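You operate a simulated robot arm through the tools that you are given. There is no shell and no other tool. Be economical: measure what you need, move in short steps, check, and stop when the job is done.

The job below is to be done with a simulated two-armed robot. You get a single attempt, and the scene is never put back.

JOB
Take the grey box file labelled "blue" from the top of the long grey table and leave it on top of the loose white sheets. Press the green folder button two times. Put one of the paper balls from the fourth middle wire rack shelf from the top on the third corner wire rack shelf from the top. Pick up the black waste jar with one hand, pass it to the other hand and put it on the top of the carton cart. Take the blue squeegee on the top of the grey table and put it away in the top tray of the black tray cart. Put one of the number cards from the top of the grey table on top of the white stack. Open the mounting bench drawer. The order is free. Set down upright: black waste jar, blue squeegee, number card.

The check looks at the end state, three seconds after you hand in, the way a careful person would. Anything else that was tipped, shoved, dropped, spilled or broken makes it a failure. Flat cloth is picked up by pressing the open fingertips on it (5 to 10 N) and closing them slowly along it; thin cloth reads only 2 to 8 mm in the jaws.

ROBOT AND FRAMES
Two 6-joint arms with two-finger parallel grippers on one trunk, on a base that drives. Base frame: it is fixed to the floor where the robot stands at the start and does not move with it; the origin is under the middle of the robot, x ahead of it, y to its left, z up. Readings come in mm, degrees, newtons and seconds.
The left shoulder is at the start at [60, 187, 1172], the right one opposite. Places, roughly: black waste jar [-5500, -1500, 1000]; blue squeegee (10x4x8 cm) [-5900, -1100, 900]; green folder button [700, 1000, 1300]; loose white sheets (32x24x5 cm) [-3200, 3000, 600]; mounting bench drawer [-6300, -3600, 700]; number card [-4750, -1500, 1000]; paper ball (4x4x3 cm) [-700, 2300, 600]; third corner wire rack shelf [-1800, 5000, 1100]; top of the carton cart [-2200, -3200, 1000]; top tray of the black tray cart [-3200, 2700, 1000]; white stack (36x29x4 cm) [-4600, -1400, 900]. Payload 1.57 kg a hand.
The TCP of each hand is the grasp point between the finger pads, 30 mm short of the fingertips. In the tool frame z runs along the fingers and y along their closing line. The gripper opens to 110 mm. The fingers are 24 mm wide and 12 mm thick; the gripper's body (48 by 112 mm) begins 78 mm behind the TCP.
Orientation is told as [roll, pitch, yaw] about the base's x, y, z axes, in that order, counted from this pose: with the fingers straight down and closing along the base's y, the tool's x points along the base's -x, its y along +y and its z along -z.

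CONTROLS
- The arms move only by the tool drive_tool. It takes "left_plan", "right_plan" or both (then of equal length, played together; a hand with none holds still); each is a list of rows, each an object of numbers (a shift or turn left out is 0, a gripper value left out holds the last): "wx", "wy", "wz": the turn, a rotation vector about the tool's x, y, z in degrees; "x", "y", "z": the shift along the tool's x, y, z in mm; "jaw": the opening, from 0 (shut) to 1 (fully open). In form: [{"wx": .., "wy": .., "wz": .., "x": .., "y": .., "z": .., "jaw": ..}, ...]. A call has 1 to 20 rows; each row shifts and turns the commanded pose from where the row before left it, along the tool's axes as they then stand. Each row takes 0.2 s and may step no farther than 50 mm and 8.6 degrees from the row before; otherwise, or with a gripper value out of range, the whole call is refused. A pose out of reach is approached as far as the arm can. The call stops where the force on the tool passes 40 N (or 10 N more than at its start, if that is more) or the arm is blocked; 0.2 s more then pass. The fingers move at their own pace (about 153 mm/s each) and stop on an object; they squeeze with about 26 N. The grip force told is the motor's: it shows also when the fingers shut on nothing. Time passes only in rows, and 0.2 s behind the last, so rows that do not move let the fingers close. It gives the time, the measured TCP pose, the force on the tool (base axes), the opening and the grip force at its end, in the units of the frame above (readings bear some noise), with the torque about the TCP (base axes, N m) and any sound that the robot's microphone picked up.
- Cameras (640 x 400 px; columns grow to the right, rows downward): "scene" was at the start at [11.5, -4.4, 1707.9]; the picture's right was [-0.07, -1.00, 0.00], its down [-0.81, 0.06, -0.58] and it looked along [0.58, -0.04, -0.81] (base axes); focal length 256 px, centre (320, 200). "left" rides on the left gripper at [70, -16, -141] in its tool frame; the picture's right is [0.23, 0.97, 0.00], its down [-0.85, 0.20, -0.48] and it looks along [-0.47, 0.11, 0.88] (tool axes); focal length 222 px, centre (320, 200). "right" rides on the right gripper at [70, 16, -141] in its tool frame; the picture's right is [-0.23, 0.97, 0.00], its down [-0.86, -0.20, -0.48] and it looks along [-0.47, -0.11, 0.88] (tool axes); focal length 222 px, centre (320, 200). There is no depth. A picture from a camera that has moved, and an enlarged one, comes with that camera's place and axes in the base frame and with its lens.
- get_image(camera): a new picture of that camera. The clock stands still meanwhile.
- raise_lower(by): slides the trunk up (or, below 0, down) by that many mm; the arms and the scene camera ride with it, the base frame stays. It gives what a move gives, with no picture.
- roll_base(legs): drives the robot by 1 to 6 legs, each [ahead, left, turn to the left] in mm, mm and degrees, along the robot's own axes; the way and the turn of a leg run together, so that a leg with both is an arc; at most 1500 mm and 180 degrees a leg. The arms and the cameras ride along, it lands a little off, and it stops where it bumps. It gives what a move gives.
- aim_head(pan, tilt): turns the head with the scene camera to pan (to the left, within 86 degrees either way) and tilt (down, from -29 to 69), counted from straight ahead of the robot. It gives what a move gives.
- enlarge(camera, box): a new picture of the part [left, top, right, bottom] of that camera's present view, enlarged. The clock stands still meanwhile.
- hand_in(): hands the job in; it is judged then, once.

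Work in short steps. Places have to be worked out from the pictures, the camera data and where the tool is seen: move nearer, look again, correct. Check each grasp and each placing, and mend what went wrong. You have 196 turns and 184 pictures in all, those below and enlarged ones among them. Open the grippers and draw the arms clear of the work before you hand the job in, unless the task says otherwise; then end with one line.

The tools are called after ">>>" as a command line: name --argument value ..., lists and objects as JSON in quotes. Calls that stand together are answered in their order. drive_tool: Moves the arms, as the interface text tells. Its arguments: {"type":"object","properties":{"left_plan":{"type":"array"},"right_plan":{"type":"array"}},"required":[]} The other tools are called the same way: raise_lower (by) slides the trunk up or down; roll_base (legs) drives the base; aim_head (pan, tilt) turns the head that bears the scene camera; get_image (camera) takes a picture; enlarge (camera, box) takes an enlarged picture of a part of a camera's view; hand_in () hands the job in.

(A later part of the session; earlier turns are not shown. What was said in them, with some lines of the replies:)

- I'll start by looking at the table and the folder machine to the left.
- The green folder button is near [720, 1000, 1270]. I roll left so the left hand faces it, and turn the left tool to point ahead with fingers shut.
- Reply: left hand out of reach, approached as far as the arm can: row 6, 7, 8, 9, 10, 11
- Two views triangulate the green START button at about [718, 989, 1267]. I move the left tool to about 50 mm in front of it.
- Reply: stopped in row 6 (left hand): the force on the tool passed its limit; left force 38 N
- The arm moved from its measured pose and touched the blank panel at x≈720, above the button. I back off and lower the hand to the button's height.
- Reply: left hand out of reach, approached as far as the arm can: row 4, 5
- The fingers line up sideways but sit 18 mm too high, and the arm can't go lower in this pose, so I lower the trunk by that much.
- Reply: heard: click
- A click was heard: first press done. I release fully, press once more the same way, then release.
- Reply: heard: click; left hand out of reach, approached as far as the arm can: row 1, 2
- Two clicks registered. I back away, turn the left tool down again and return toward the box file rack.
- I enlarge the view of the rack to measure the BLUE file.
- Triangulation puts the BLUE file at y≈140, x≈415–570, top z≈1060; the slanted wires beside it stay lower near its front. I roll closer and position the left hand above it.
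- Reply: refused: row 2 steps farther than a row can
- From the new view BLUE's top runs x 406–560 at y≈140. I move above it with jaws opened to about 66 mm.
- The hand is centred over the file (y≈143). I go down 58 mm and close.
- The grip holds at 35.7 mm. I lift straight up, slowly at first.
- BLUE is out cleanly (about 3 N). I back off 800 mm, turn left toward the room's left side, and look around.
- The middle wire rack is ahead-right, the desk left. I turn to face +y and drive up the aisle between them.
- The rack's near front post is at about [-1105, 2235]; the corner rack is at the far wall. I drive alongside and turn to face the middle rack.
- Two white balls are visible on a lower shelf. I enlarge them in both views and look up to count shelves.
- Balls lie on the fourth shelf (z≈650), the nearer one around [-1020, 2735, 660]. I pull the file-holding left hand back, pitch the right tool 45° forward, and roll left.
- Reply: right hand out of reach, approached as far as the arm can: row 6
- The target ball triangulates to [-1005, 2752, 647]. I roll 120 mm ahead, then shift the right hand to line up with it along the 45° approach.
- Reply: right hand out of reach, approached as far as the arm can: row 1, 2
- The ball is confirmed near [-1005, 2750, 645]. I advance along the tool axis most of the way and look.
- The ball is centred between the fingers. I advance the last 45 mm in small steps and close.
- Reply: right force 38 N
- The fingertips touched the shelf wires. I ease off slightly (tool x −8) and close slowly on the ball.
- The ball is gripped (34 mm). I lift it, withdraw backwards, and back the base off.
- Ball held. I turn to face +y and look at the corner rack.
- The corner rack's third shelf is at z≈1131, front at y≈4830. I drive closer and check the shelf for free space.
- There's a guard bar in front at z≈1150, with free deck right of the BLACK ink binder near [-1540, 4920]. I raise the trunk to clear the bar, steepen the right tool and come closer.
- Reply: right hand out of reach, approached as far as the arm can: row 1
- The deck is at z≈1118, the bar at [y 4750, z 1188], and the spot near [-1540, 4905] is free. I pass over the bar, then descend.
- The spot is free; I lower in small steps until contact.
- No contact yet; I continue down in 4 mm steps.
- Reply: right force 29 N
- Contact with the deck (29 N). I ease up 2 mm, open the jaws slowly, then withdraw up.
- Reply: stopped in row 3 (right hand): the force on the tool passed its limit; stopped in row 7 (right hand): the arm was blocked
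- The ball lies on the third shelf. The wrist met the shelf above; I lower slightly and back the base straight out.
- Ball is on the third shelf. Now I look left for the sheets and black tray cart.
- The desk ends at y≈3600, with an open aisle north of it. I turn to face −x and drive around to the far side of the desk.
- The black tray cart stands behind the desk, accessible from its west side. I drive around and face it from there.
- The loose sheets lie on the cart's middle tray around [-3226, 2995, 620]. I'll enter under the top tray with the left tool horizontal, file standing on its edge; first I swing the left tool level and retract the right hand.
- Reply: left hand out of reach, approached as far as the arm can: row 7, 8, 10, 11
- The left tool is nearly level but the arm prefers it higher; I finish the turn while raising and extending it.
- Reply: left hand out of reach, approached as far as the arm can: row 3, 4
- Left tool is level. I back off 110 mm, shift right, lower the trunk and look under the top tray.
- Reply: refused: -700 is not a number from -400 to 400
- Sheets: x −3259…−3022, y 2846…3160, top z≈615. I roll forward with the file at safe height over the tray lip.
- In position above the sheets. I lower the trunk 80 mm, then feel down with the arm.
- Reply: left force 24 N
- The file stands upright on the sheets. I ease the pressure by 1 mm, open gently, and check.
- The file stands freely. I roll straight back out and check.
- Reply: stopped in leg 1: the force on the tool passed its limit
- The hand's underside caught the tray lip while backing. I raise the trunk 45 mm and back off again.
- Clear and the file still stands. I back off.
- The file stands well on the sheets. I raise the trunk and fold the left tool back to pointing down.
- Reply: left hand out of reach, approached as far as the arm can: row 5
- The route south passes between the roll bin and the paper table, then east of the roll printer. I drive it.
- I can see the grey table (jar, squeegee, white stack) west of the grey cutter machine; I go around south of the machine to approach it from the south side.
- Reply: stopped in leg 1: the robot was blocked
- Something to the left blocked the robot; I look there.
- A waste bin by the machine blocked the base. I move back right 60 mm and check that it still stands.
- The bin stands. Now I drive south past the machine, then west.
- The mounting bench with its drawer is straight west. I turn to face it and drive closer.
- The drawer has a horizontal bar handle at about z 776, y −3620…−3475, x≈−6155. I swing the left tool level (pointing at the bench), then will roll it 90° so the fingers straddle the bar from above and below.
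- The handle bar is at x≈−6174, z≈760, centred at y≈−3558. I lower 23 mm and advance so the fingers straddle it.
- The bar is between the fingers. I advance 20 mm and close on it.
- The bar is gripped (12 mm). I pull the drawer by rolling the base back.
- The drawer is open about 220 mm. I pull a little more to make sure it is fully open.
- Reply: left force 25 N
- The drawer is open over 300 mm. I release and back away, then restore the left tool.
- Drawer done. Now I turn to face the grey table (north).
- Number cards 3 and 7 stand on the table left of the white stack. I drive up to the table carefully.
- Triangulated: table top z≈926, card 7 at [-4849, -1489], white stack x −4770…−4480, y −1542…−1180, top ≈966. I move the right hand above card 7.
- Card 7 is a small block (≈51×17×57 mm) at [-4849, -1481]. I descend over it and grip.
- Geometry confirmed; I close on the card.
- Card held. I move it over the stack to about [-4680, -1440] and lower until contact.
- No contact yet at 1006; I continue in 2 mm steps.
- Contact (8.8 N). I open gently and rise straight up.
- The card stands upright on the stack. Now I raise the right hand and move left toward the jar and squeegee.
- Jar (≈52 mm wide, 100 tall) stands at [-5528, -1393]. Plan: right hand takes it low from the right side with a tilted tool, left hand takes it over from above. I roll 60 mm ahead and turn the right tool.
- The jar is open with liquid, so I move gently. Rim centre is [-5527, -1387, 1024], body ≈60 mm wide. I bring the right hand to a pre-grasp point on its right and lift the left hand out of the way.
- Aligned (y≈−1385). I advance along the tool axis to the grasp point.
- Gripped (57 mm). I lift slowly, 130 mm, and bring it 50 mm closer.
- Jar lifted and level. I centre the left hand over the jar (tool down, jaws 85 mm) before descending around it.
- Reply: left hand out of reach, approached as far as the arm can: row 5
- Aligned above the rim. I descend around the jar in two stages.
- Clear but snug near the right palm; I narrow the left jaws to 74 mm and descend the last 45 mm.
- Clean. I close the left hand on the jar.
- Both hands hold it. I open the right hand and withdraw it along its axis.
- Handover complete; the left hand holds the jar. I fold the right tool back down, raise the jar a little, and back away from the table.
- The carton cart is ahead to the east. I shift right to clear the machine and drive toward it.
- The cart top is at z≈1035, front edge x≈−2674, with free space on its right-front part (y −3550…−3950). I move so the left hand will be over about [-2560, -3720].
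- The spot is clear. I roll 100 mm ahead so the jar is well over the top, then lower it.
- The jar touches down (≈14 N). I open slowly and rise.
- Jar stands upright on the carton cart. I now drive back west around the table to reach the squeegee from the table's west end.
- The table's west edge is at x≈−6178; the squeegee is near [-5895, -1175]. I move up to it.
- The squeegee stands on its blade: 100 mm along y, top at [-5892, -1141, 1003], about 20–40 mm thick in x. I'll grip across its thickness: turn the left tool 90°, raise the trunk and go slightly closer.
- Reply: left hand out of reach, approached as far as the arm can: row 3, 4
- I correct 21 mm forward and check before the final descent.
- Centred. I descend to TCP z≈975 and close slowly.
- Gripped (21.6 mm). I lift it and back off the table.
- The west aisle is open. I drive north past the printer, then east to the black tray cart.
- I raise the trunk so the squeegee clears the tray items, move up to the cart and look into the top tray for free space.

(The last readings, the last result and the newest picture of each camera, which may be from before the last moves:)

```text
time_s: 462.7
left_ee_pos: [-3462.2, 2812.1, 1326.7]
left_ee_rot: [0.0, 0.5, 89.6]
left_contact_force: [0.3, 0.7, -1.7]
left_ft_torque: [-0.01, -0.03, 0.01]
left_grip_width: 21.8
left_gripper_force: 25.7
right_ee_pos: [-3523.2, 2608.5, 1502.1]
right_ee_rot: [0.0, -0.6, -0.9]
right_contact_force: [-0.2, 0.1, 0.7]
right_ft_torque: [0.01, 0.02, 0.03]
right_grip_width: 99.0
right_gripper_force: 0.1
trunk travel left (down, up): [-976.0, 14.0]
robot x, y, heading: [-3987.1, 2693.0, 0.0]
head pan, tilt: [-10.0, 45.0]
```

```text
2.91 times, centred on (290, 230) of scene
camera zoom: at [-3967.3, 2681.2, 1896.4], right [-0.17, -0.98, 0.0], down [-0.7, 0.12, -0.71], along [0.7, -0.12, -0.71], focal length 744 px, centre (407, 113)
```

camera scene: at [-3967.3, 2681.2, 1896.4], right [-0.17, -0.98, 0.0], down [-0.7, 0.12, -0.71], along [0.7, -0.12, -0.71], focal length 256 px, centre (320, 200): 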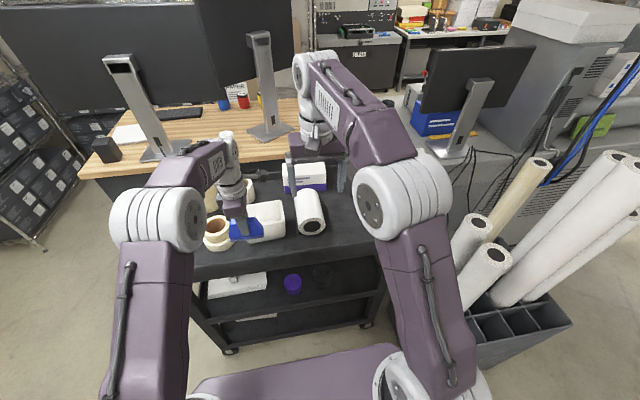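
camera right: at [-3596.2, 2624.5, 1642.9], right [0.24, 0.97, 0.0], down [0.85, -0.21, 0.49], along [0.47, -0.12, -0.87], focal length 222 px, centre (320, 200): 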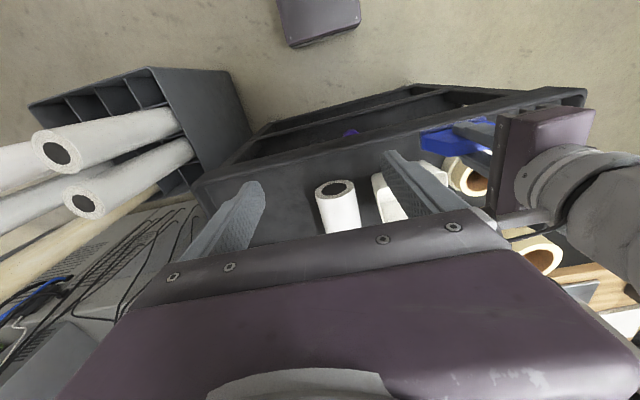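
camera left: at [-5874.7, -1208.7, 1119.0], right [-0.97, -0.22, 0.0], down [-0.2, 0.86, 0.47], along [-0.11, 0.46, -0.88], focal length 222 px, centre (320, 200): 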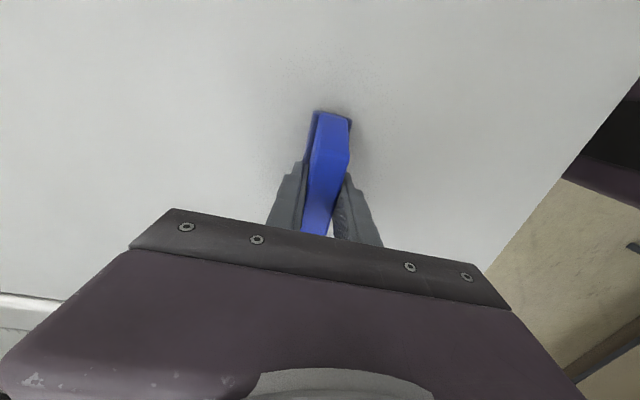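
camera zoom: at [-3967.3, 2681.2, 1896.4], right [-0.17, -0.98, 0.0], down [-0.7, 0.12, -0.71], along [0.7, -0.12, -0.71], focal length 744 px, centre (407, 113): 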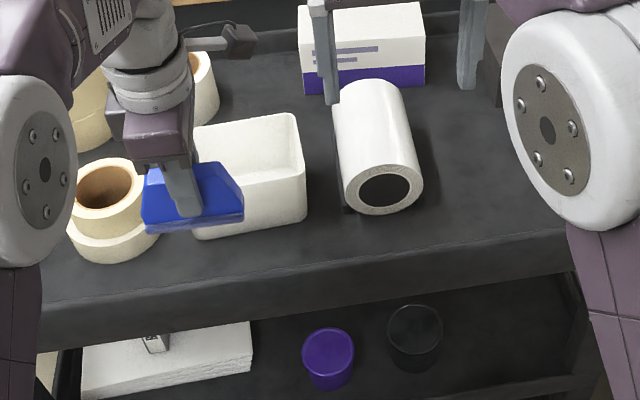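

The front strip of the tray (x −3420…−3290, floor ≈ z 1000) is free in front of the items. I'll set the squeegee at about [-3365, 2700]; I roll ahead and shift the left hand over it.

>>> roll_base --legs '[[98, 0, 0]]'

>>> drive_tool --left_plan '[{"x": 28}, {"x": 28}, {"x": 28}, {"x": 28}, {}]'

>>> aim_head --pan 0 --tilt 50

>>> enlarge --camera "scene" --box '[200, 150, 440, 310]'

>>> get_image --camera "left"

```text
time_s: 463.8
left_ee_pos: [-3377.4, 2812.0, 1332.8]
left_ee_rot: [-0.6, 0.5, 89.6]
left_contact_force: [-1.0, 0.1, -1.0]
left_ft_torque: [0.03, -0.09, 0.01]
left_grip_width: 21.7
left_gripper_force: 26.1
right_ee_pos: [-3438.8, 2607.9, 1507.0]
right_ee_rot: [0.1, -1.2, -1.0]
right_contact_force: [-0.5, -0.7, 0.7]
right_ft_torque: [0.0, -0.08, -0.04]
right_grip_width: 98.7
right_gripper_force: 0.1
trunk travel left (down, up): [-976.0, 14.0]
robot x, y, heading: [-3890.2, 2692.7, -0.2]
head pan, tilt: [-10.0, 45.0]
```

```text
time_s: 465.0
left_ee_pos: [-3367.7, 2698.6, 1327.9]
left_ee_rot: [0.0, 0.6, 89.5]
left_contact_force: [-0.3, 0.1, -1.7]
left_ft_torque: [0.01, -0.01, -0.03]
left_grip_width: 21.6
left_gripper_force: 25.8
right_ee_pos: [-3428.1, 2608.0, 1502.3]
right_ee_rot: [0.0, -0.5, -0.9]
right_contact_force: [0.5, 0.6, -0.4]
right_ft_torque: [0.05, 0.0, -0.04]
right_grip_width: 99.1
right_gripper_force: 0.0
trunk travel left (down, up): [-976.0, 14.0]
robot x, y, heading: [-3889.7, 2693.4, -0.4]
head pan, tilt: [-10.0, 45.0]
```

```text
time_s: 465.8
left_ee_pos: [-3367.5, 2699.1, 1328.4]
left_ee_rot: [0.0, 0.5, 89.6]
left_contact_force: [0.9, 0.0, -1.4]
left_ft_torque: [0.02, -0.05, -0.02]
left_grip_width: 21.6
left_gripper_force: 26.0
right_ee_pos: [-3427.4, 2607.8, 1503.3]
right_ee_rot: [-0.1, -0.7, -0.9]
right_contact_force: [0.0, -0.4, -0.9]
right_ft_torque: [-0.01, 0.01, -0.01]
right_grip_width: 98.9
right_gripper_force: 0.1
trunk travel left (down, up): [-976.0, 14.0]
robot x, y, heading: [-3891.6, 2695.8, -0.3]
head pan, tilt: [0.0, 50.0]
```

```text
2.50 times, centred on (320, 230) of scene
camera zoom: at [-3875.2, 2695.2, 1889.5], right [0.0, -1.0, 0.0], down [-0.77, 0.0, -0.64], along [0.64, 0.0, -0.77], focal length 639 px, centre (320, 125)
```

zoom: 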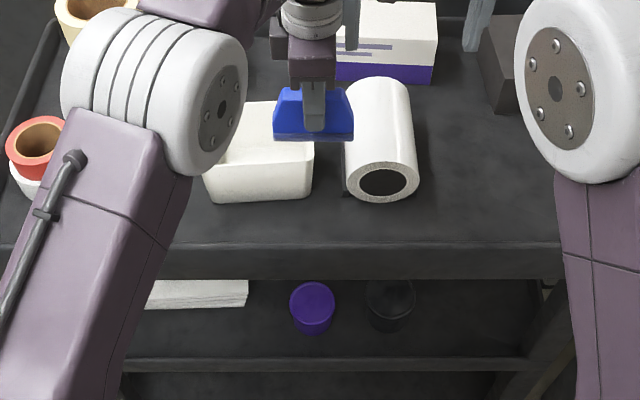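

```text
49 pictures are left
camera left: at [-3351.5, 2632.4, 1470.3], right [-0.98, -0.22, 0.0], down [-0.19, 0.86, 0.47], along [-0.1, 0.46, -0.88], focal length 222 px, centre (320, 200)
```

left: 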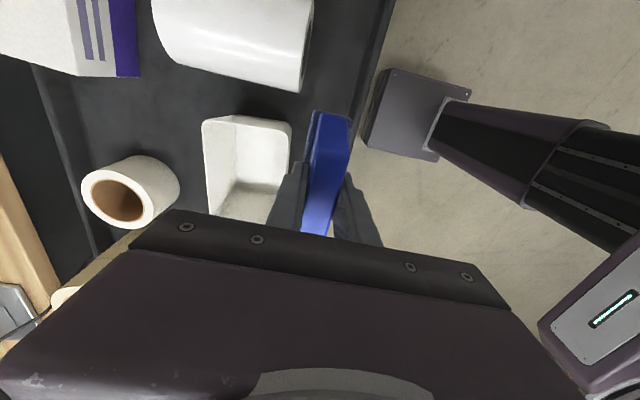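

The window between lip (x −3416) and bin (x −3316) is about 100 mm; I shift 19 mm right into the gap and lower most of the way.

>>> drive_tool --left_plan '[{"x": 19}, {"z": 40}, {"z": 40}, {"z": 40}, {"z": 40}, {"z": 40}, {"z": 25}, {}]'

>>> get_image --camera "left"

>>> enlarge --camera "scene" --box '[200, 150, 440, 310]'

```text
time_s: 467.6
left_ee_pos: [-3367.7, 2678.0, 1102.3]
left_ee_rot: [0.0, 0.5, 89.5]
left_contact_force: [-0.3, -0.2, -1.7]
left_ft_torque: [0.02, 0.0, 0.01]
left_grip_width: 21.8
left_gripper_force: 25.7
right_ee_pos: [-3427.5, 2606.8, 1502.7]
right_ee_rot: [0.0, -0.4, -0.9]
right_contact_force: [-0.7, 0.5, -0.1]
right_ft_torque: [0.01, 0.02, -0.02]
right_grip_width: 99.0
right_gripper_force: 0.1
trunk travel left (down, up): [-976.0, 14.0]
robot x, y, heading: [-3889.4, 2692.4, -0.2]
head pan, tilt: [0.0, 50.0]
```

```text
48 pictures are left
camera left: at [-3352.9, 2610.9, 1244.7], right [-0.98, -0.22, 0.0], down [-0.19, 0.86, 0.47], along [-0.11, 0.46, -0.88], focal length 222 px, centre (320, 200)
```

left: 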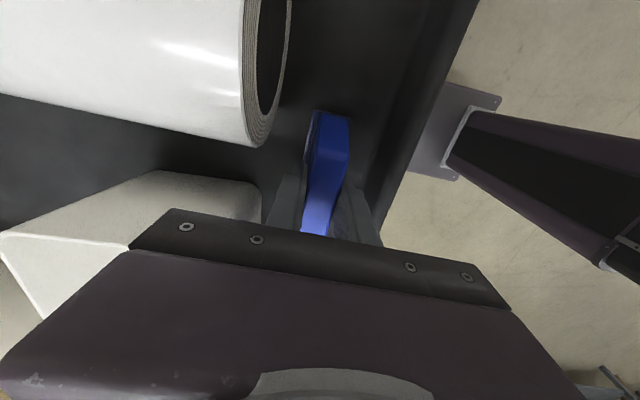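

```text
2.50 times, centred on (320, 230) of scene
camera zoom: at [-3874.3, 2694.7, 1889.5], right [0.0, -1.0, 0.0], down [-0.77, 0.0, -0.64], along [0.64, 0.0, -0.77], focal length 639 px, centre (320, 125)
```

zoom: 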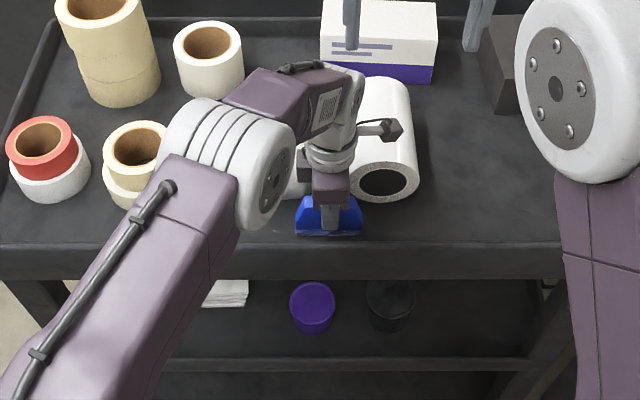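

Clear on all sides. I lower in small steps until contact.

>>> drive_tool --left_plan '[{"z": 12}, {"z": 12}, {"z": 8}, {"z": 5}, {"z": 4}, {}]'

>>> drive_tool --left_plan '[{"z": 3}, {"z": 3}, {}]'

>>> drive_tool --left_plan '[{"z": 2}, {"z": 2}, {}]'

```text
time_s: 468.2
left_ee_pos: [-3367.9, 2677.2, 1084.6]
left_ee_rot: [-0.4, 0.6, 89.6]
left_contact_force: [-8.9, 1.2, 25.8]
left_ft_torque: [0.41, 0.83, 0.08]
left_grip_width: 21.8
left_gripper_force: 26.0
right_ee_pos: [-3431.0, 2607.2, 1504.2]
right_ee_rot: [0.1, -0.8, -1.0]
right_contact_force: [0.9, -0.2, -1.0]
right_ft_torque: [-0.01, 0.04, -0.02]
right_grip_width: 99.0
right_gripper_force: 0.0
trunk travel left (down, up): [-976.0, 14.0]
robot x, y, heading: [-3888.3, 2694.2, 0.0]
head pan, tilt: [0.0, 50.0]
stopped in row 3 (left hand): the force on the tool passed its limit (the readings are from after the stop); the commanded pose is now the measured one
```

```text
time_s: 468.7
left_ee_pos: [-3365.9, 2678.2, 1086.8]
left_ee_rot: [-0.7, 0.8, 89.6]
left_contact_force: [-9.4, 3.7, 31.0]
left_ft_torque: [0.73, 1.02, 0.21]
left_grip_width: 21.8
left_gripper_force: 26.1
right_ee_pos: [-3432.9, 2609.1, 1503.3]
right_ee_rot: [0.0, -0.8, -1.0]
right_contact_force: [0.5, -0.4, -0.1]
right_ft_torque: [0.0, 0.04, 0.02]
right_grip_width: 99.2
right_gripper_force: 0.2
trunk travel left (down, up): [-976.0, 14.0]
robot x, y, heading: [-3886.9, 2689.9, -0.1]
head pan, tilt: [0.0, 50.0]
stopped in row 2 (left hand): the force on the tool passed its limit (the readings are from after the stop); the commanded pose is now the measured one
```

```text
time_s: 469.2
left_ee_pos: [-3362.2, 2676.7, 1086.9]
left_ee_rot: [-1.1, 0.8, 89.4]
left_contact_force: [-11.3, 2.7, 31.2]
left_ft_torque: [0.89, 1.04, 0.25]
left_grip_width: 21.8
left_gripper_force: 25.8
right_ee_pos: [-3431.6, 2606.8, 1502.9]
right_ee_rot: [-0.1, -0.7, -1.0]
right_contact_force: [1.4, -0.4, 0.3]
right_ft_torque: [0.04, 0.06, 0.01]
right_grip_width: 99.0
right_gripper_force: 0.1
trunk travel left (down, up): [-976.0, 14.0]
robot x, y, heading: [-3890.7, 2695.6, -0.4]
head pan, tilt: [0.0, 50.0]
stopped in row 2 (left hand): the force on the tool passed its limit (the readings are from after the stop); the commanded pose is now the measured one
```

Contact at squeegee-bottom z≈1035, which is likely the tray floor. I ease up 2 mm and look.

>>> drive_tool --left_plan '[{"z": -2}, {}]'

>>> enlarge --camera "scene" --box '[270, 200, 370, 270]'

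>>> enlarge --camera "left" --box '[220, 60, 440, 240]'

```text
time_s: 469.8
left_ee_pos: [-3362.4, 2675.9, 1087.1]
left_ee_rot: [-1.2, 0.8, 89.5]
left_contact_force: [-0.5, -0.3, 16.1]
left_ft_torque: [0.61, 0.33, 0.05]
left_grip_width: 21.8
left_gripper_force: 26.3
right_ee_pos: [-3430.9, 2606.8, 1503.6]
right_ee_rot: [0.0, -0.7, -1.0]
right_contact_force: [0.8, -0.5, -0.9]
right_ft_torque: [0.0, 0.03, -0.01]
right_grip_width: 99.1
right_gripper_force: 0.1
trunk travel left (down, up): [-976.0, 14.0]
robot x, y, heading: [-3890.2, 2694.4, 0.0]
head pan, tilt: [0.0, 50.0]
```

```text
5.71 times, centred on (320, 235) of scene
camera zoom: at [-3878.8, 2695.0, 1889.4], right [0.0, -1.0, 0.0], down [-0.76, 0.0, -0.64], along [0.64, 0.0, -0.76], focal length 1462 px, centre (320, 0)
```

zoom: 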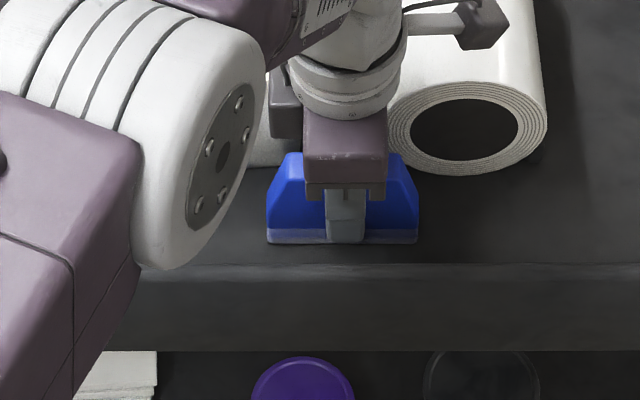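

```text
2.22 times, centred on (330, 150) of left
camera zoom: at [-3350.3, 2610.5, 1229.9], right [-0.98, -0.22, -0.02], down [-0.2, 0.86, 0.46], along [-0.09, 0.45, -0.89], focal length 494 px, centre (298, 311)
```

zoom: 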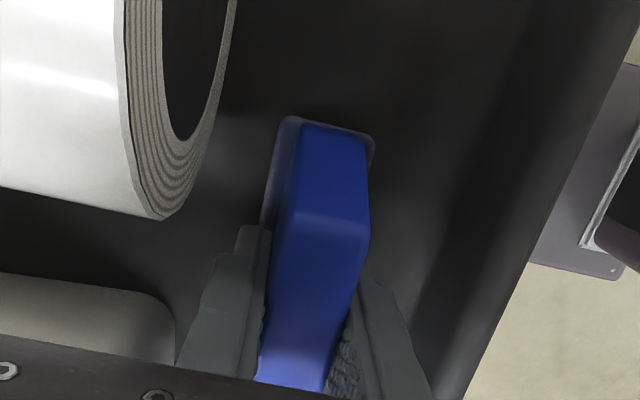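

The squeegee stands on the tray floor, clear of lip and items. I open gently to about 45 mm and rise.

>>> drive_tool --left_plan '[{"jaw": 0.23}, {"jaw": 0.27}, {"jaw": 0.32}, {"jaw": 0.38}, {"jaw": 0.42}, {}, {"z": -8}, {"z": -15}, {"z": -25}, {"z": -30}, {"z": -40}, {"z": -40}, {"z": -40}, {}]'

>>> enlarge --camera "scene" --box '[220, 150, 420, 290]'

>>> get_image --camera "left"

```text
time_s: 472.8
left_ee_pos: [-3363.5, 2680.0, 1283.9]
left_ee_rot: [-0.9, 0.8, 89.5]
left_contact_force: [0.9, -1.3, 0.2]
left_ft_torque: [-0.02, 0.01, -0.01]
left_grip_width: 46.2
left_gripper_force: 0.1
right_ee_pos: [-3427.1, 2608.0, 1502.4]
right_ee_rot: [-0.1, -0.6, -0.9]
right_contact_force: [-7.1, -11.1, 7.6]
right_ft_torque: [0.85, -0.31, 0.23]
right_grip_width: 88.2
right_gripper_force: 0.0
trunk travel left (down, up): [-976.0, 14.0]
robot x, y, heading: [-3892.1, 2692.5, 0.0]
head pan, tilt: [0.0, 50.0]
```

```text
2.86 times, centred on (320, 220) of scene
camera zoom: at [-3874.1, 2695.1, 1889.5], right [0.0, -1.0, 0.0], down [-0.77, 0.0, -0.64], along [0.64, 0.0, -0.77], focal length 731 px, centre (320, 143)
```

zoom: 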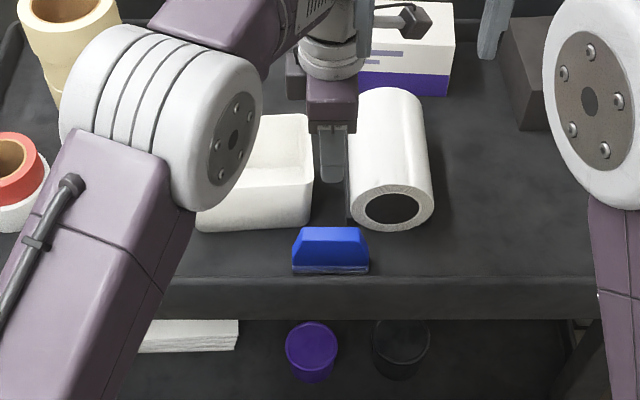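

```text
43 pictures are left
camera left: at [-3350.3, 2613.6, 1426.7], right [-0.98, -0.22, -0.01], down [-0.2, 0.86, 0.46], along [-0.09, 0.46, -0.89], focal length 222 px, centre (320, 200)
```

left: 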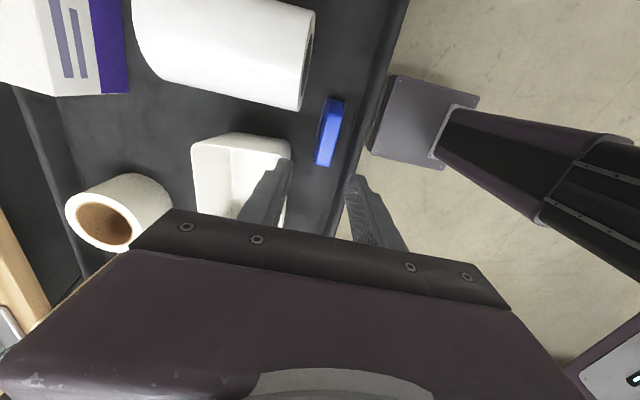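

The squeegee stands upright in the tray. The left wrist lightly touches the right fingers, so I move the right hand aside, then back off.

>>> drive_tool --right_plan '[{"y": -20}, {"y": -30}, {"y": -30}, {}]'

>>> roll_base --legs '[[-500, 0, 0]]'

>>> aim_head --pan 0 --tilt 30

>>> get_image --camera "scene"

```text
time_s: 473.8
left_ee_pos: [-3363.1, 2679.4, 1284.3]
left_ee_rot: [-1.0, 0.7, 89.5]
left_contact_force: [-0.7, -0.4, 0.5]
left_ft_torque: [-0.02, 0.02, 0.0]
left_grip_width: 46.3
left_gripper_force: 0.0
right_ee_pos: [-3429.5, 2527.4, 1501.3]
right_ee_rot: [-0.1, -0.7, -1.0]
right_contact_force: [0.0, 0.0, -0.9]
right_ft_torque: [-0.04, -0.01, -0.02]
right_grip_width: 98.8
right_gripper_force: 0.0
trunk travel left (down, up): [-976.0, 14.0]
robot x, y, heading: [-3889.3, 2696.5, -0.3]
head pan, tilt: [0.0, 50.0]
```

```text
time_s: 476.8
left_ee_pos: [-3862.8, 2682.1, 1282.2]
left_ee_rot: [-0.9, 0.8, 89.7]
left_contact_force: [-0.3, -0.1, 0.1]
left_ft_torque: [-0.03, 0.02, 0.03]
left_grip_width: 46.3
left_gripper_force: 0.1
right_ee_pos: [-3926.9, 2530.2, 1500.4]
right_ee_rot: [0.0, -0.5, -0.8]
right_contact_force: [0.1, 0.5, -0.5]
right_ft_torque: [-0.01, 0.02, -0.01]
right_grip_width: 98.9
right_gripper_force: 0.1
trunk travel left (down, up): [-976.0, 14.0]
robot x, y, heading: [-4391.2, 2696.1, 0.1]
head pan, tilt: [0.0, 50.0]
```

```text
time_s: 477.6
left_ee_pos: [-3865.6, 2682.0, 1283.5]
left_ee_rot: [-0.9, 0.8, 89.7]
left_contact_force: [-0.2, 0.0, 0.2]
left_ft_torque: [0.01, 0.0, 0.0]
left_grip_width: 46.1
left_gripper_force: 0.0
right_ee_pos: [-3929.6, 2528.4, 1501.7]
right_ee_rot: [0.0, -0.6, -0.8]
right_contact_force: [0.0, 0.3, 0.2]
right_ft_torque: [-0.04, 0.0, 0.0]
right_grip_width: 99.2
right_gripper_force: 0.1
trunk travel left (down, up): [-976.0, 14.0]
robot x, y, heading: [-4393.3, 2697.4, 0.0]
head pan, tilt: [0.0, 30.0]
```

```text
42 pictures are left
camera scene: at [-4362.9, 2695.3, 1918.9], right [0.0, -1.0, 0.0], down [-0.5, 0.0, -0.87], along [0.87, 0.0, -0.5], focal length 256 px, centre (320, 200)
```

scene: 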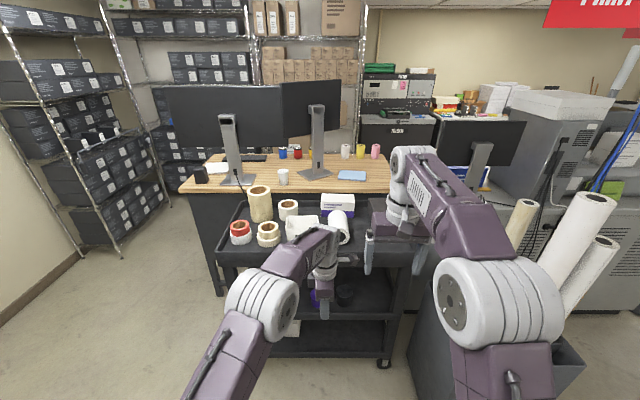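

All tasks are done; I want to double-check the card on the white stack from a distance, so I move to a spot with a line of sight.

>>> roll_base --legs '[[-150, 0, 0], [0, -1000, 0]]'

>>> aim_head --pan -86 --tilt 18

>>> get_image --camera "scene"

```text
time_s: 483.7
left_ee_pos: [-4010.4, 1685.0, 1284.7]
left_ee_rot: [-0.9, 0.7, 90.0]
left_contact_force: [-0.2, 0.7, 0.3]
left_ft_torque: [-0.02, 0.0, 0.0]
left_grip_width: 46.3
left_gripper_force: 0.0
right_ee_pos: [-4073.1, 1532.0, 1501.6]
right_ee_rot: [-0.1, -0.5, -0.5]
right_contact_force: [0.2, 0.0, 0.7]
right_ft_torque: [-0.02, 0.03, -0.04]
right_grip_width: 99.1
right_gripper_force: 0.1
trunk travel left (down, up): [-976.0, 14.0]
robot x, y, heading: [-4536.6, 1692.5, 0.4]
head pan, tilt: [0.0, 30.0]
```

```text
time_s: 485.3
left_ee_pos: [-4009.5, 1684.6, 1283.6]
left_ee_rot: [-1.0, 0.9, 90.1]
left_contact_force: [-0.5, -0.2, 0.1]
left_ft_torque: [0.04, -0.01, 0.0]
left_grip_width: 46.1
left_gripper_force: 0.0
right_ee_pos: [-4074.0, 1530.5, 1501.4]
right_ee_rot: [0.0, -0.6, -0.4]
right_contact_force: [0.7, -0.2, 0.2]
right_ft_torque: [0.01, 0.02, 0.01]
right_grip_width: 98.9
right_gripper_force: 0.1
trunk travel left (down, up): [-976.0, 14.0]
robot x, y, heading: [-4532.9, 1691.9, 0.4]
head pan, tilt: [-85.9, 18.0]
```

```text
41 pictures are left
camera scene: at [-4590.7, 1599.7, 1938.3], right [-1.0, -0.08, 0.0], down [-0.02, 0.31, -0.95], along [0.08, -0.95, -0.31], focal length 256 px, centre (320, 200)
```

scene: 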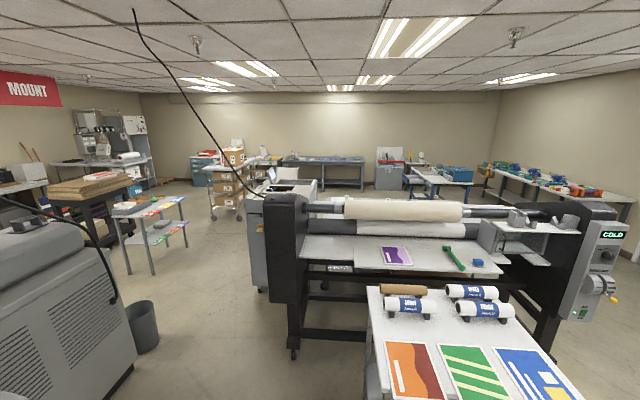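

The printer rolls block the view. I take the earlier route to the east end of the printer, from where the stack is visible.

>>> roll_base --legs '[[0, 0, -90], [0, 230, 0], [950, 0, 0], [0, 800, 0], [900, 0, 0]]'

>>> aim_head --pan -40 --tilt 30

>>> get_image --camera "scene"

```text
time_s: 503.6
left_ee_pos: [-3456.4, -647.5, 1284.8]
left_ee_rot: [-1.1, 0.8, 1.2]
left_contact_force: [0.2, -0.6, 0.7]
left_ft_torque: [0.02, 0.02, -0.02]
left_grip_width: 46.1
left_gripper_force: 0.1
right_ee_pos: [-3609.3, -586.6, 1501.9]
right_ee_rot: [0.1, -0.7, -89.2]
right_contact_force: [0.1, 0.1, -0.3]
right_ft_torque: [0.02, -0.02, 0.0]
right_grip_width: 98.9
right_gripper_force: 0.1
trunk travel left (down, up): [-976.0, 14.0]
robot x, y, heading: [-3455.2, -122.3, -88.2]
head pan, tilt: [-85.9, 18.0]
```

```text
time_s: 504.8
left_ee_pos: [-3456.4, -648.5, 1284.2]
left_ee_rot: [-1.0, 0.8, 1.3]
left_contact_force: [0.2, -0.3, -0.2]
left_ft_torque: [0.04, 0.01, 0.0]
left_grip_width: 46.3
left_gripper_force: 0.1
right_ee_pos: [-3609.5, -589.3, 1501.4]
right_ee_rot: [0.1, -0.5, -89.2]
right_contact_force: [-0.5, 0.1, 0.5]
right_ft_torque: [0.0, -0.01, 0.01]
right_grip_width: 98.9
right_gripper_force: 0.1
trunk travel left (down, up): [-976.0, 14.0]
robot x, y, heading: [-3456.4, -125.5, -88.3]
head pan, tilt: [-40.0, 30.0]
```

```text
40 pictures are left
camera scene: at [-3517.2, -132.2, 1919.0], right [-0.78, 0.62, 0.0], down [0.31, 0.39, -0.87], along [-0.54, -0.68, -0.5], focal length 256 px, centre (320, 200)
```

scene: 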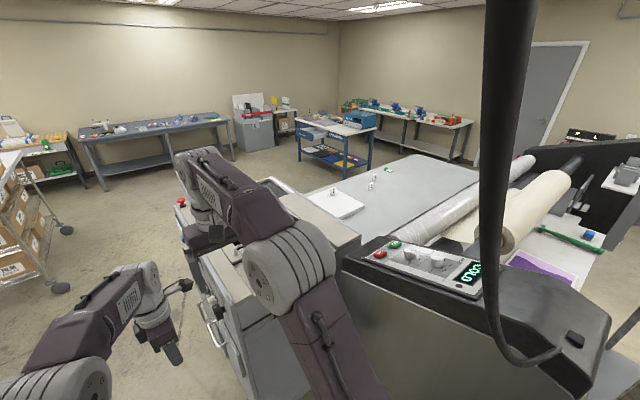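

>>> enlarge --camera "scene" --box '[290, 150, 410, 225]'

```text
5.33 times, centred on (350, 188) of scene
camera zoom: at [-3517.2, -132.2, 1919.0], right [-0.78, 0.62, 0.0], down [0.31, 0.39, -0.87], along [-0.54, -0.68, -0.5], focal length 1364 px, centre (160, 267)
```

zoom: 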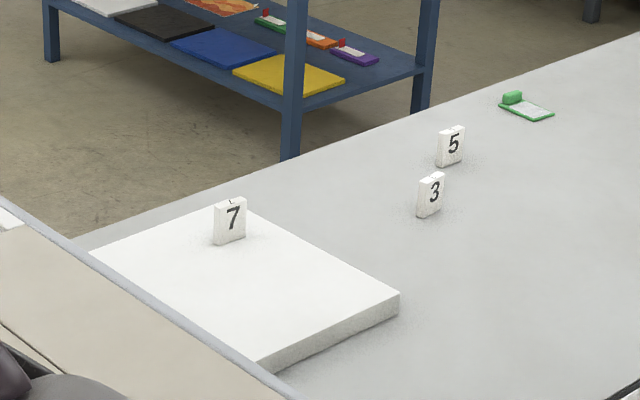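

Card 7 stands upright. I open both grippers fully and take one last look at the jar on the carton cart.

>>> drive_tool --left_plan '[{"jaw": 1}, {}, {}]' --right_plan '[{"jaw": 1}, {}, {}]'

>>> aim_head --pan 20 --tilt 20

>>> enlarge --camera "scene" --box '[200, 120, 460, 280]'

```text
time_s: 505.6
left_ee_pos: [-3456.1, -649.0, 1285.2]
left_ee_rot: [-0.9, 0.7, 1.4]
left_contact_force: [-0.3, -0.6, -0.5]
left_ft_torque: [0.0, -0.04, -0.02]
left_grip_width: 109.9
left_gripper_force: 0.1
right_ee_pos: [-3610.1, -588.0, 1501.6]
right_ee_rot: [0.0, -0.6, -89.2]
right_contact_force: [-0.7, -1.2, -0.8]
right_ft_torque: [0.02, 0.01, 0.01]
right_grip_width: 110.0
right_gripper_force: 0.1
trunk travel left (down, up): [-976.0, 14.0]
robot x, y, heading: [-3456.4, -120.9, -88.2]
head pan, tilt: [-40.0, 30.0]
```

```text
time_s: 506.9
left_ee_pos: [-3455.8, -649.4, 1284.3]
left_ee_rot: [-1.0, 0.8, 1.3]
left_contact_force: [1.0, 0.3, 0.8]
left_ft_torque: [-0.02, 0.02, 0.02]
left_grip_width: 109.9
left_gripper_force: 0.0
right_ee_pos: [-3609.5, -588.9, 1500.7]
right_ee_rot: [0.0, -0.5, -89.3]
right_contact_force: [0.7, 0.3, 0.4]
right_ft_torque: [0.01, 0.01, 0.02]
right_grip_width: 110.2
right_gripper_force: 0.0
trunk travel left (down, up): [-976.0, 14.0]
robot x, y, heading: [-3461.5, -125.5, -88.5]
head pan, tilt: [20.0, 20.0]
```

```text
2.46 times, centred on (330, 200) of scene
camera zoom: at [-3426.7, -148.0, 1935.0], right [-0.93, -0.37, 0.0], down [-0.13, 0.32, -0.94], along [0.35, -0.87, -0.34], focal length 630 px, centre (295, 200)
```

zoom: 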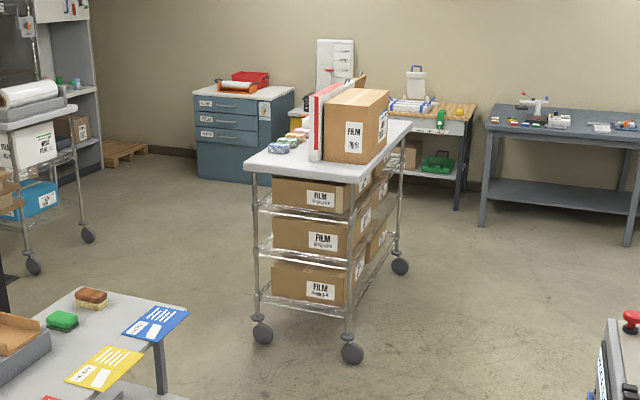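

Everything is in place, both grippers are open and the arms are clear. I hand in.

>>> hand_in

```text
The job is handed in.
```

All seven parts of the job are done and handed in. I saw each result in a picture after placing, except the button, where I heard two clicks. On the last look the jar was hidden behind a carton; it was upright when I left it.
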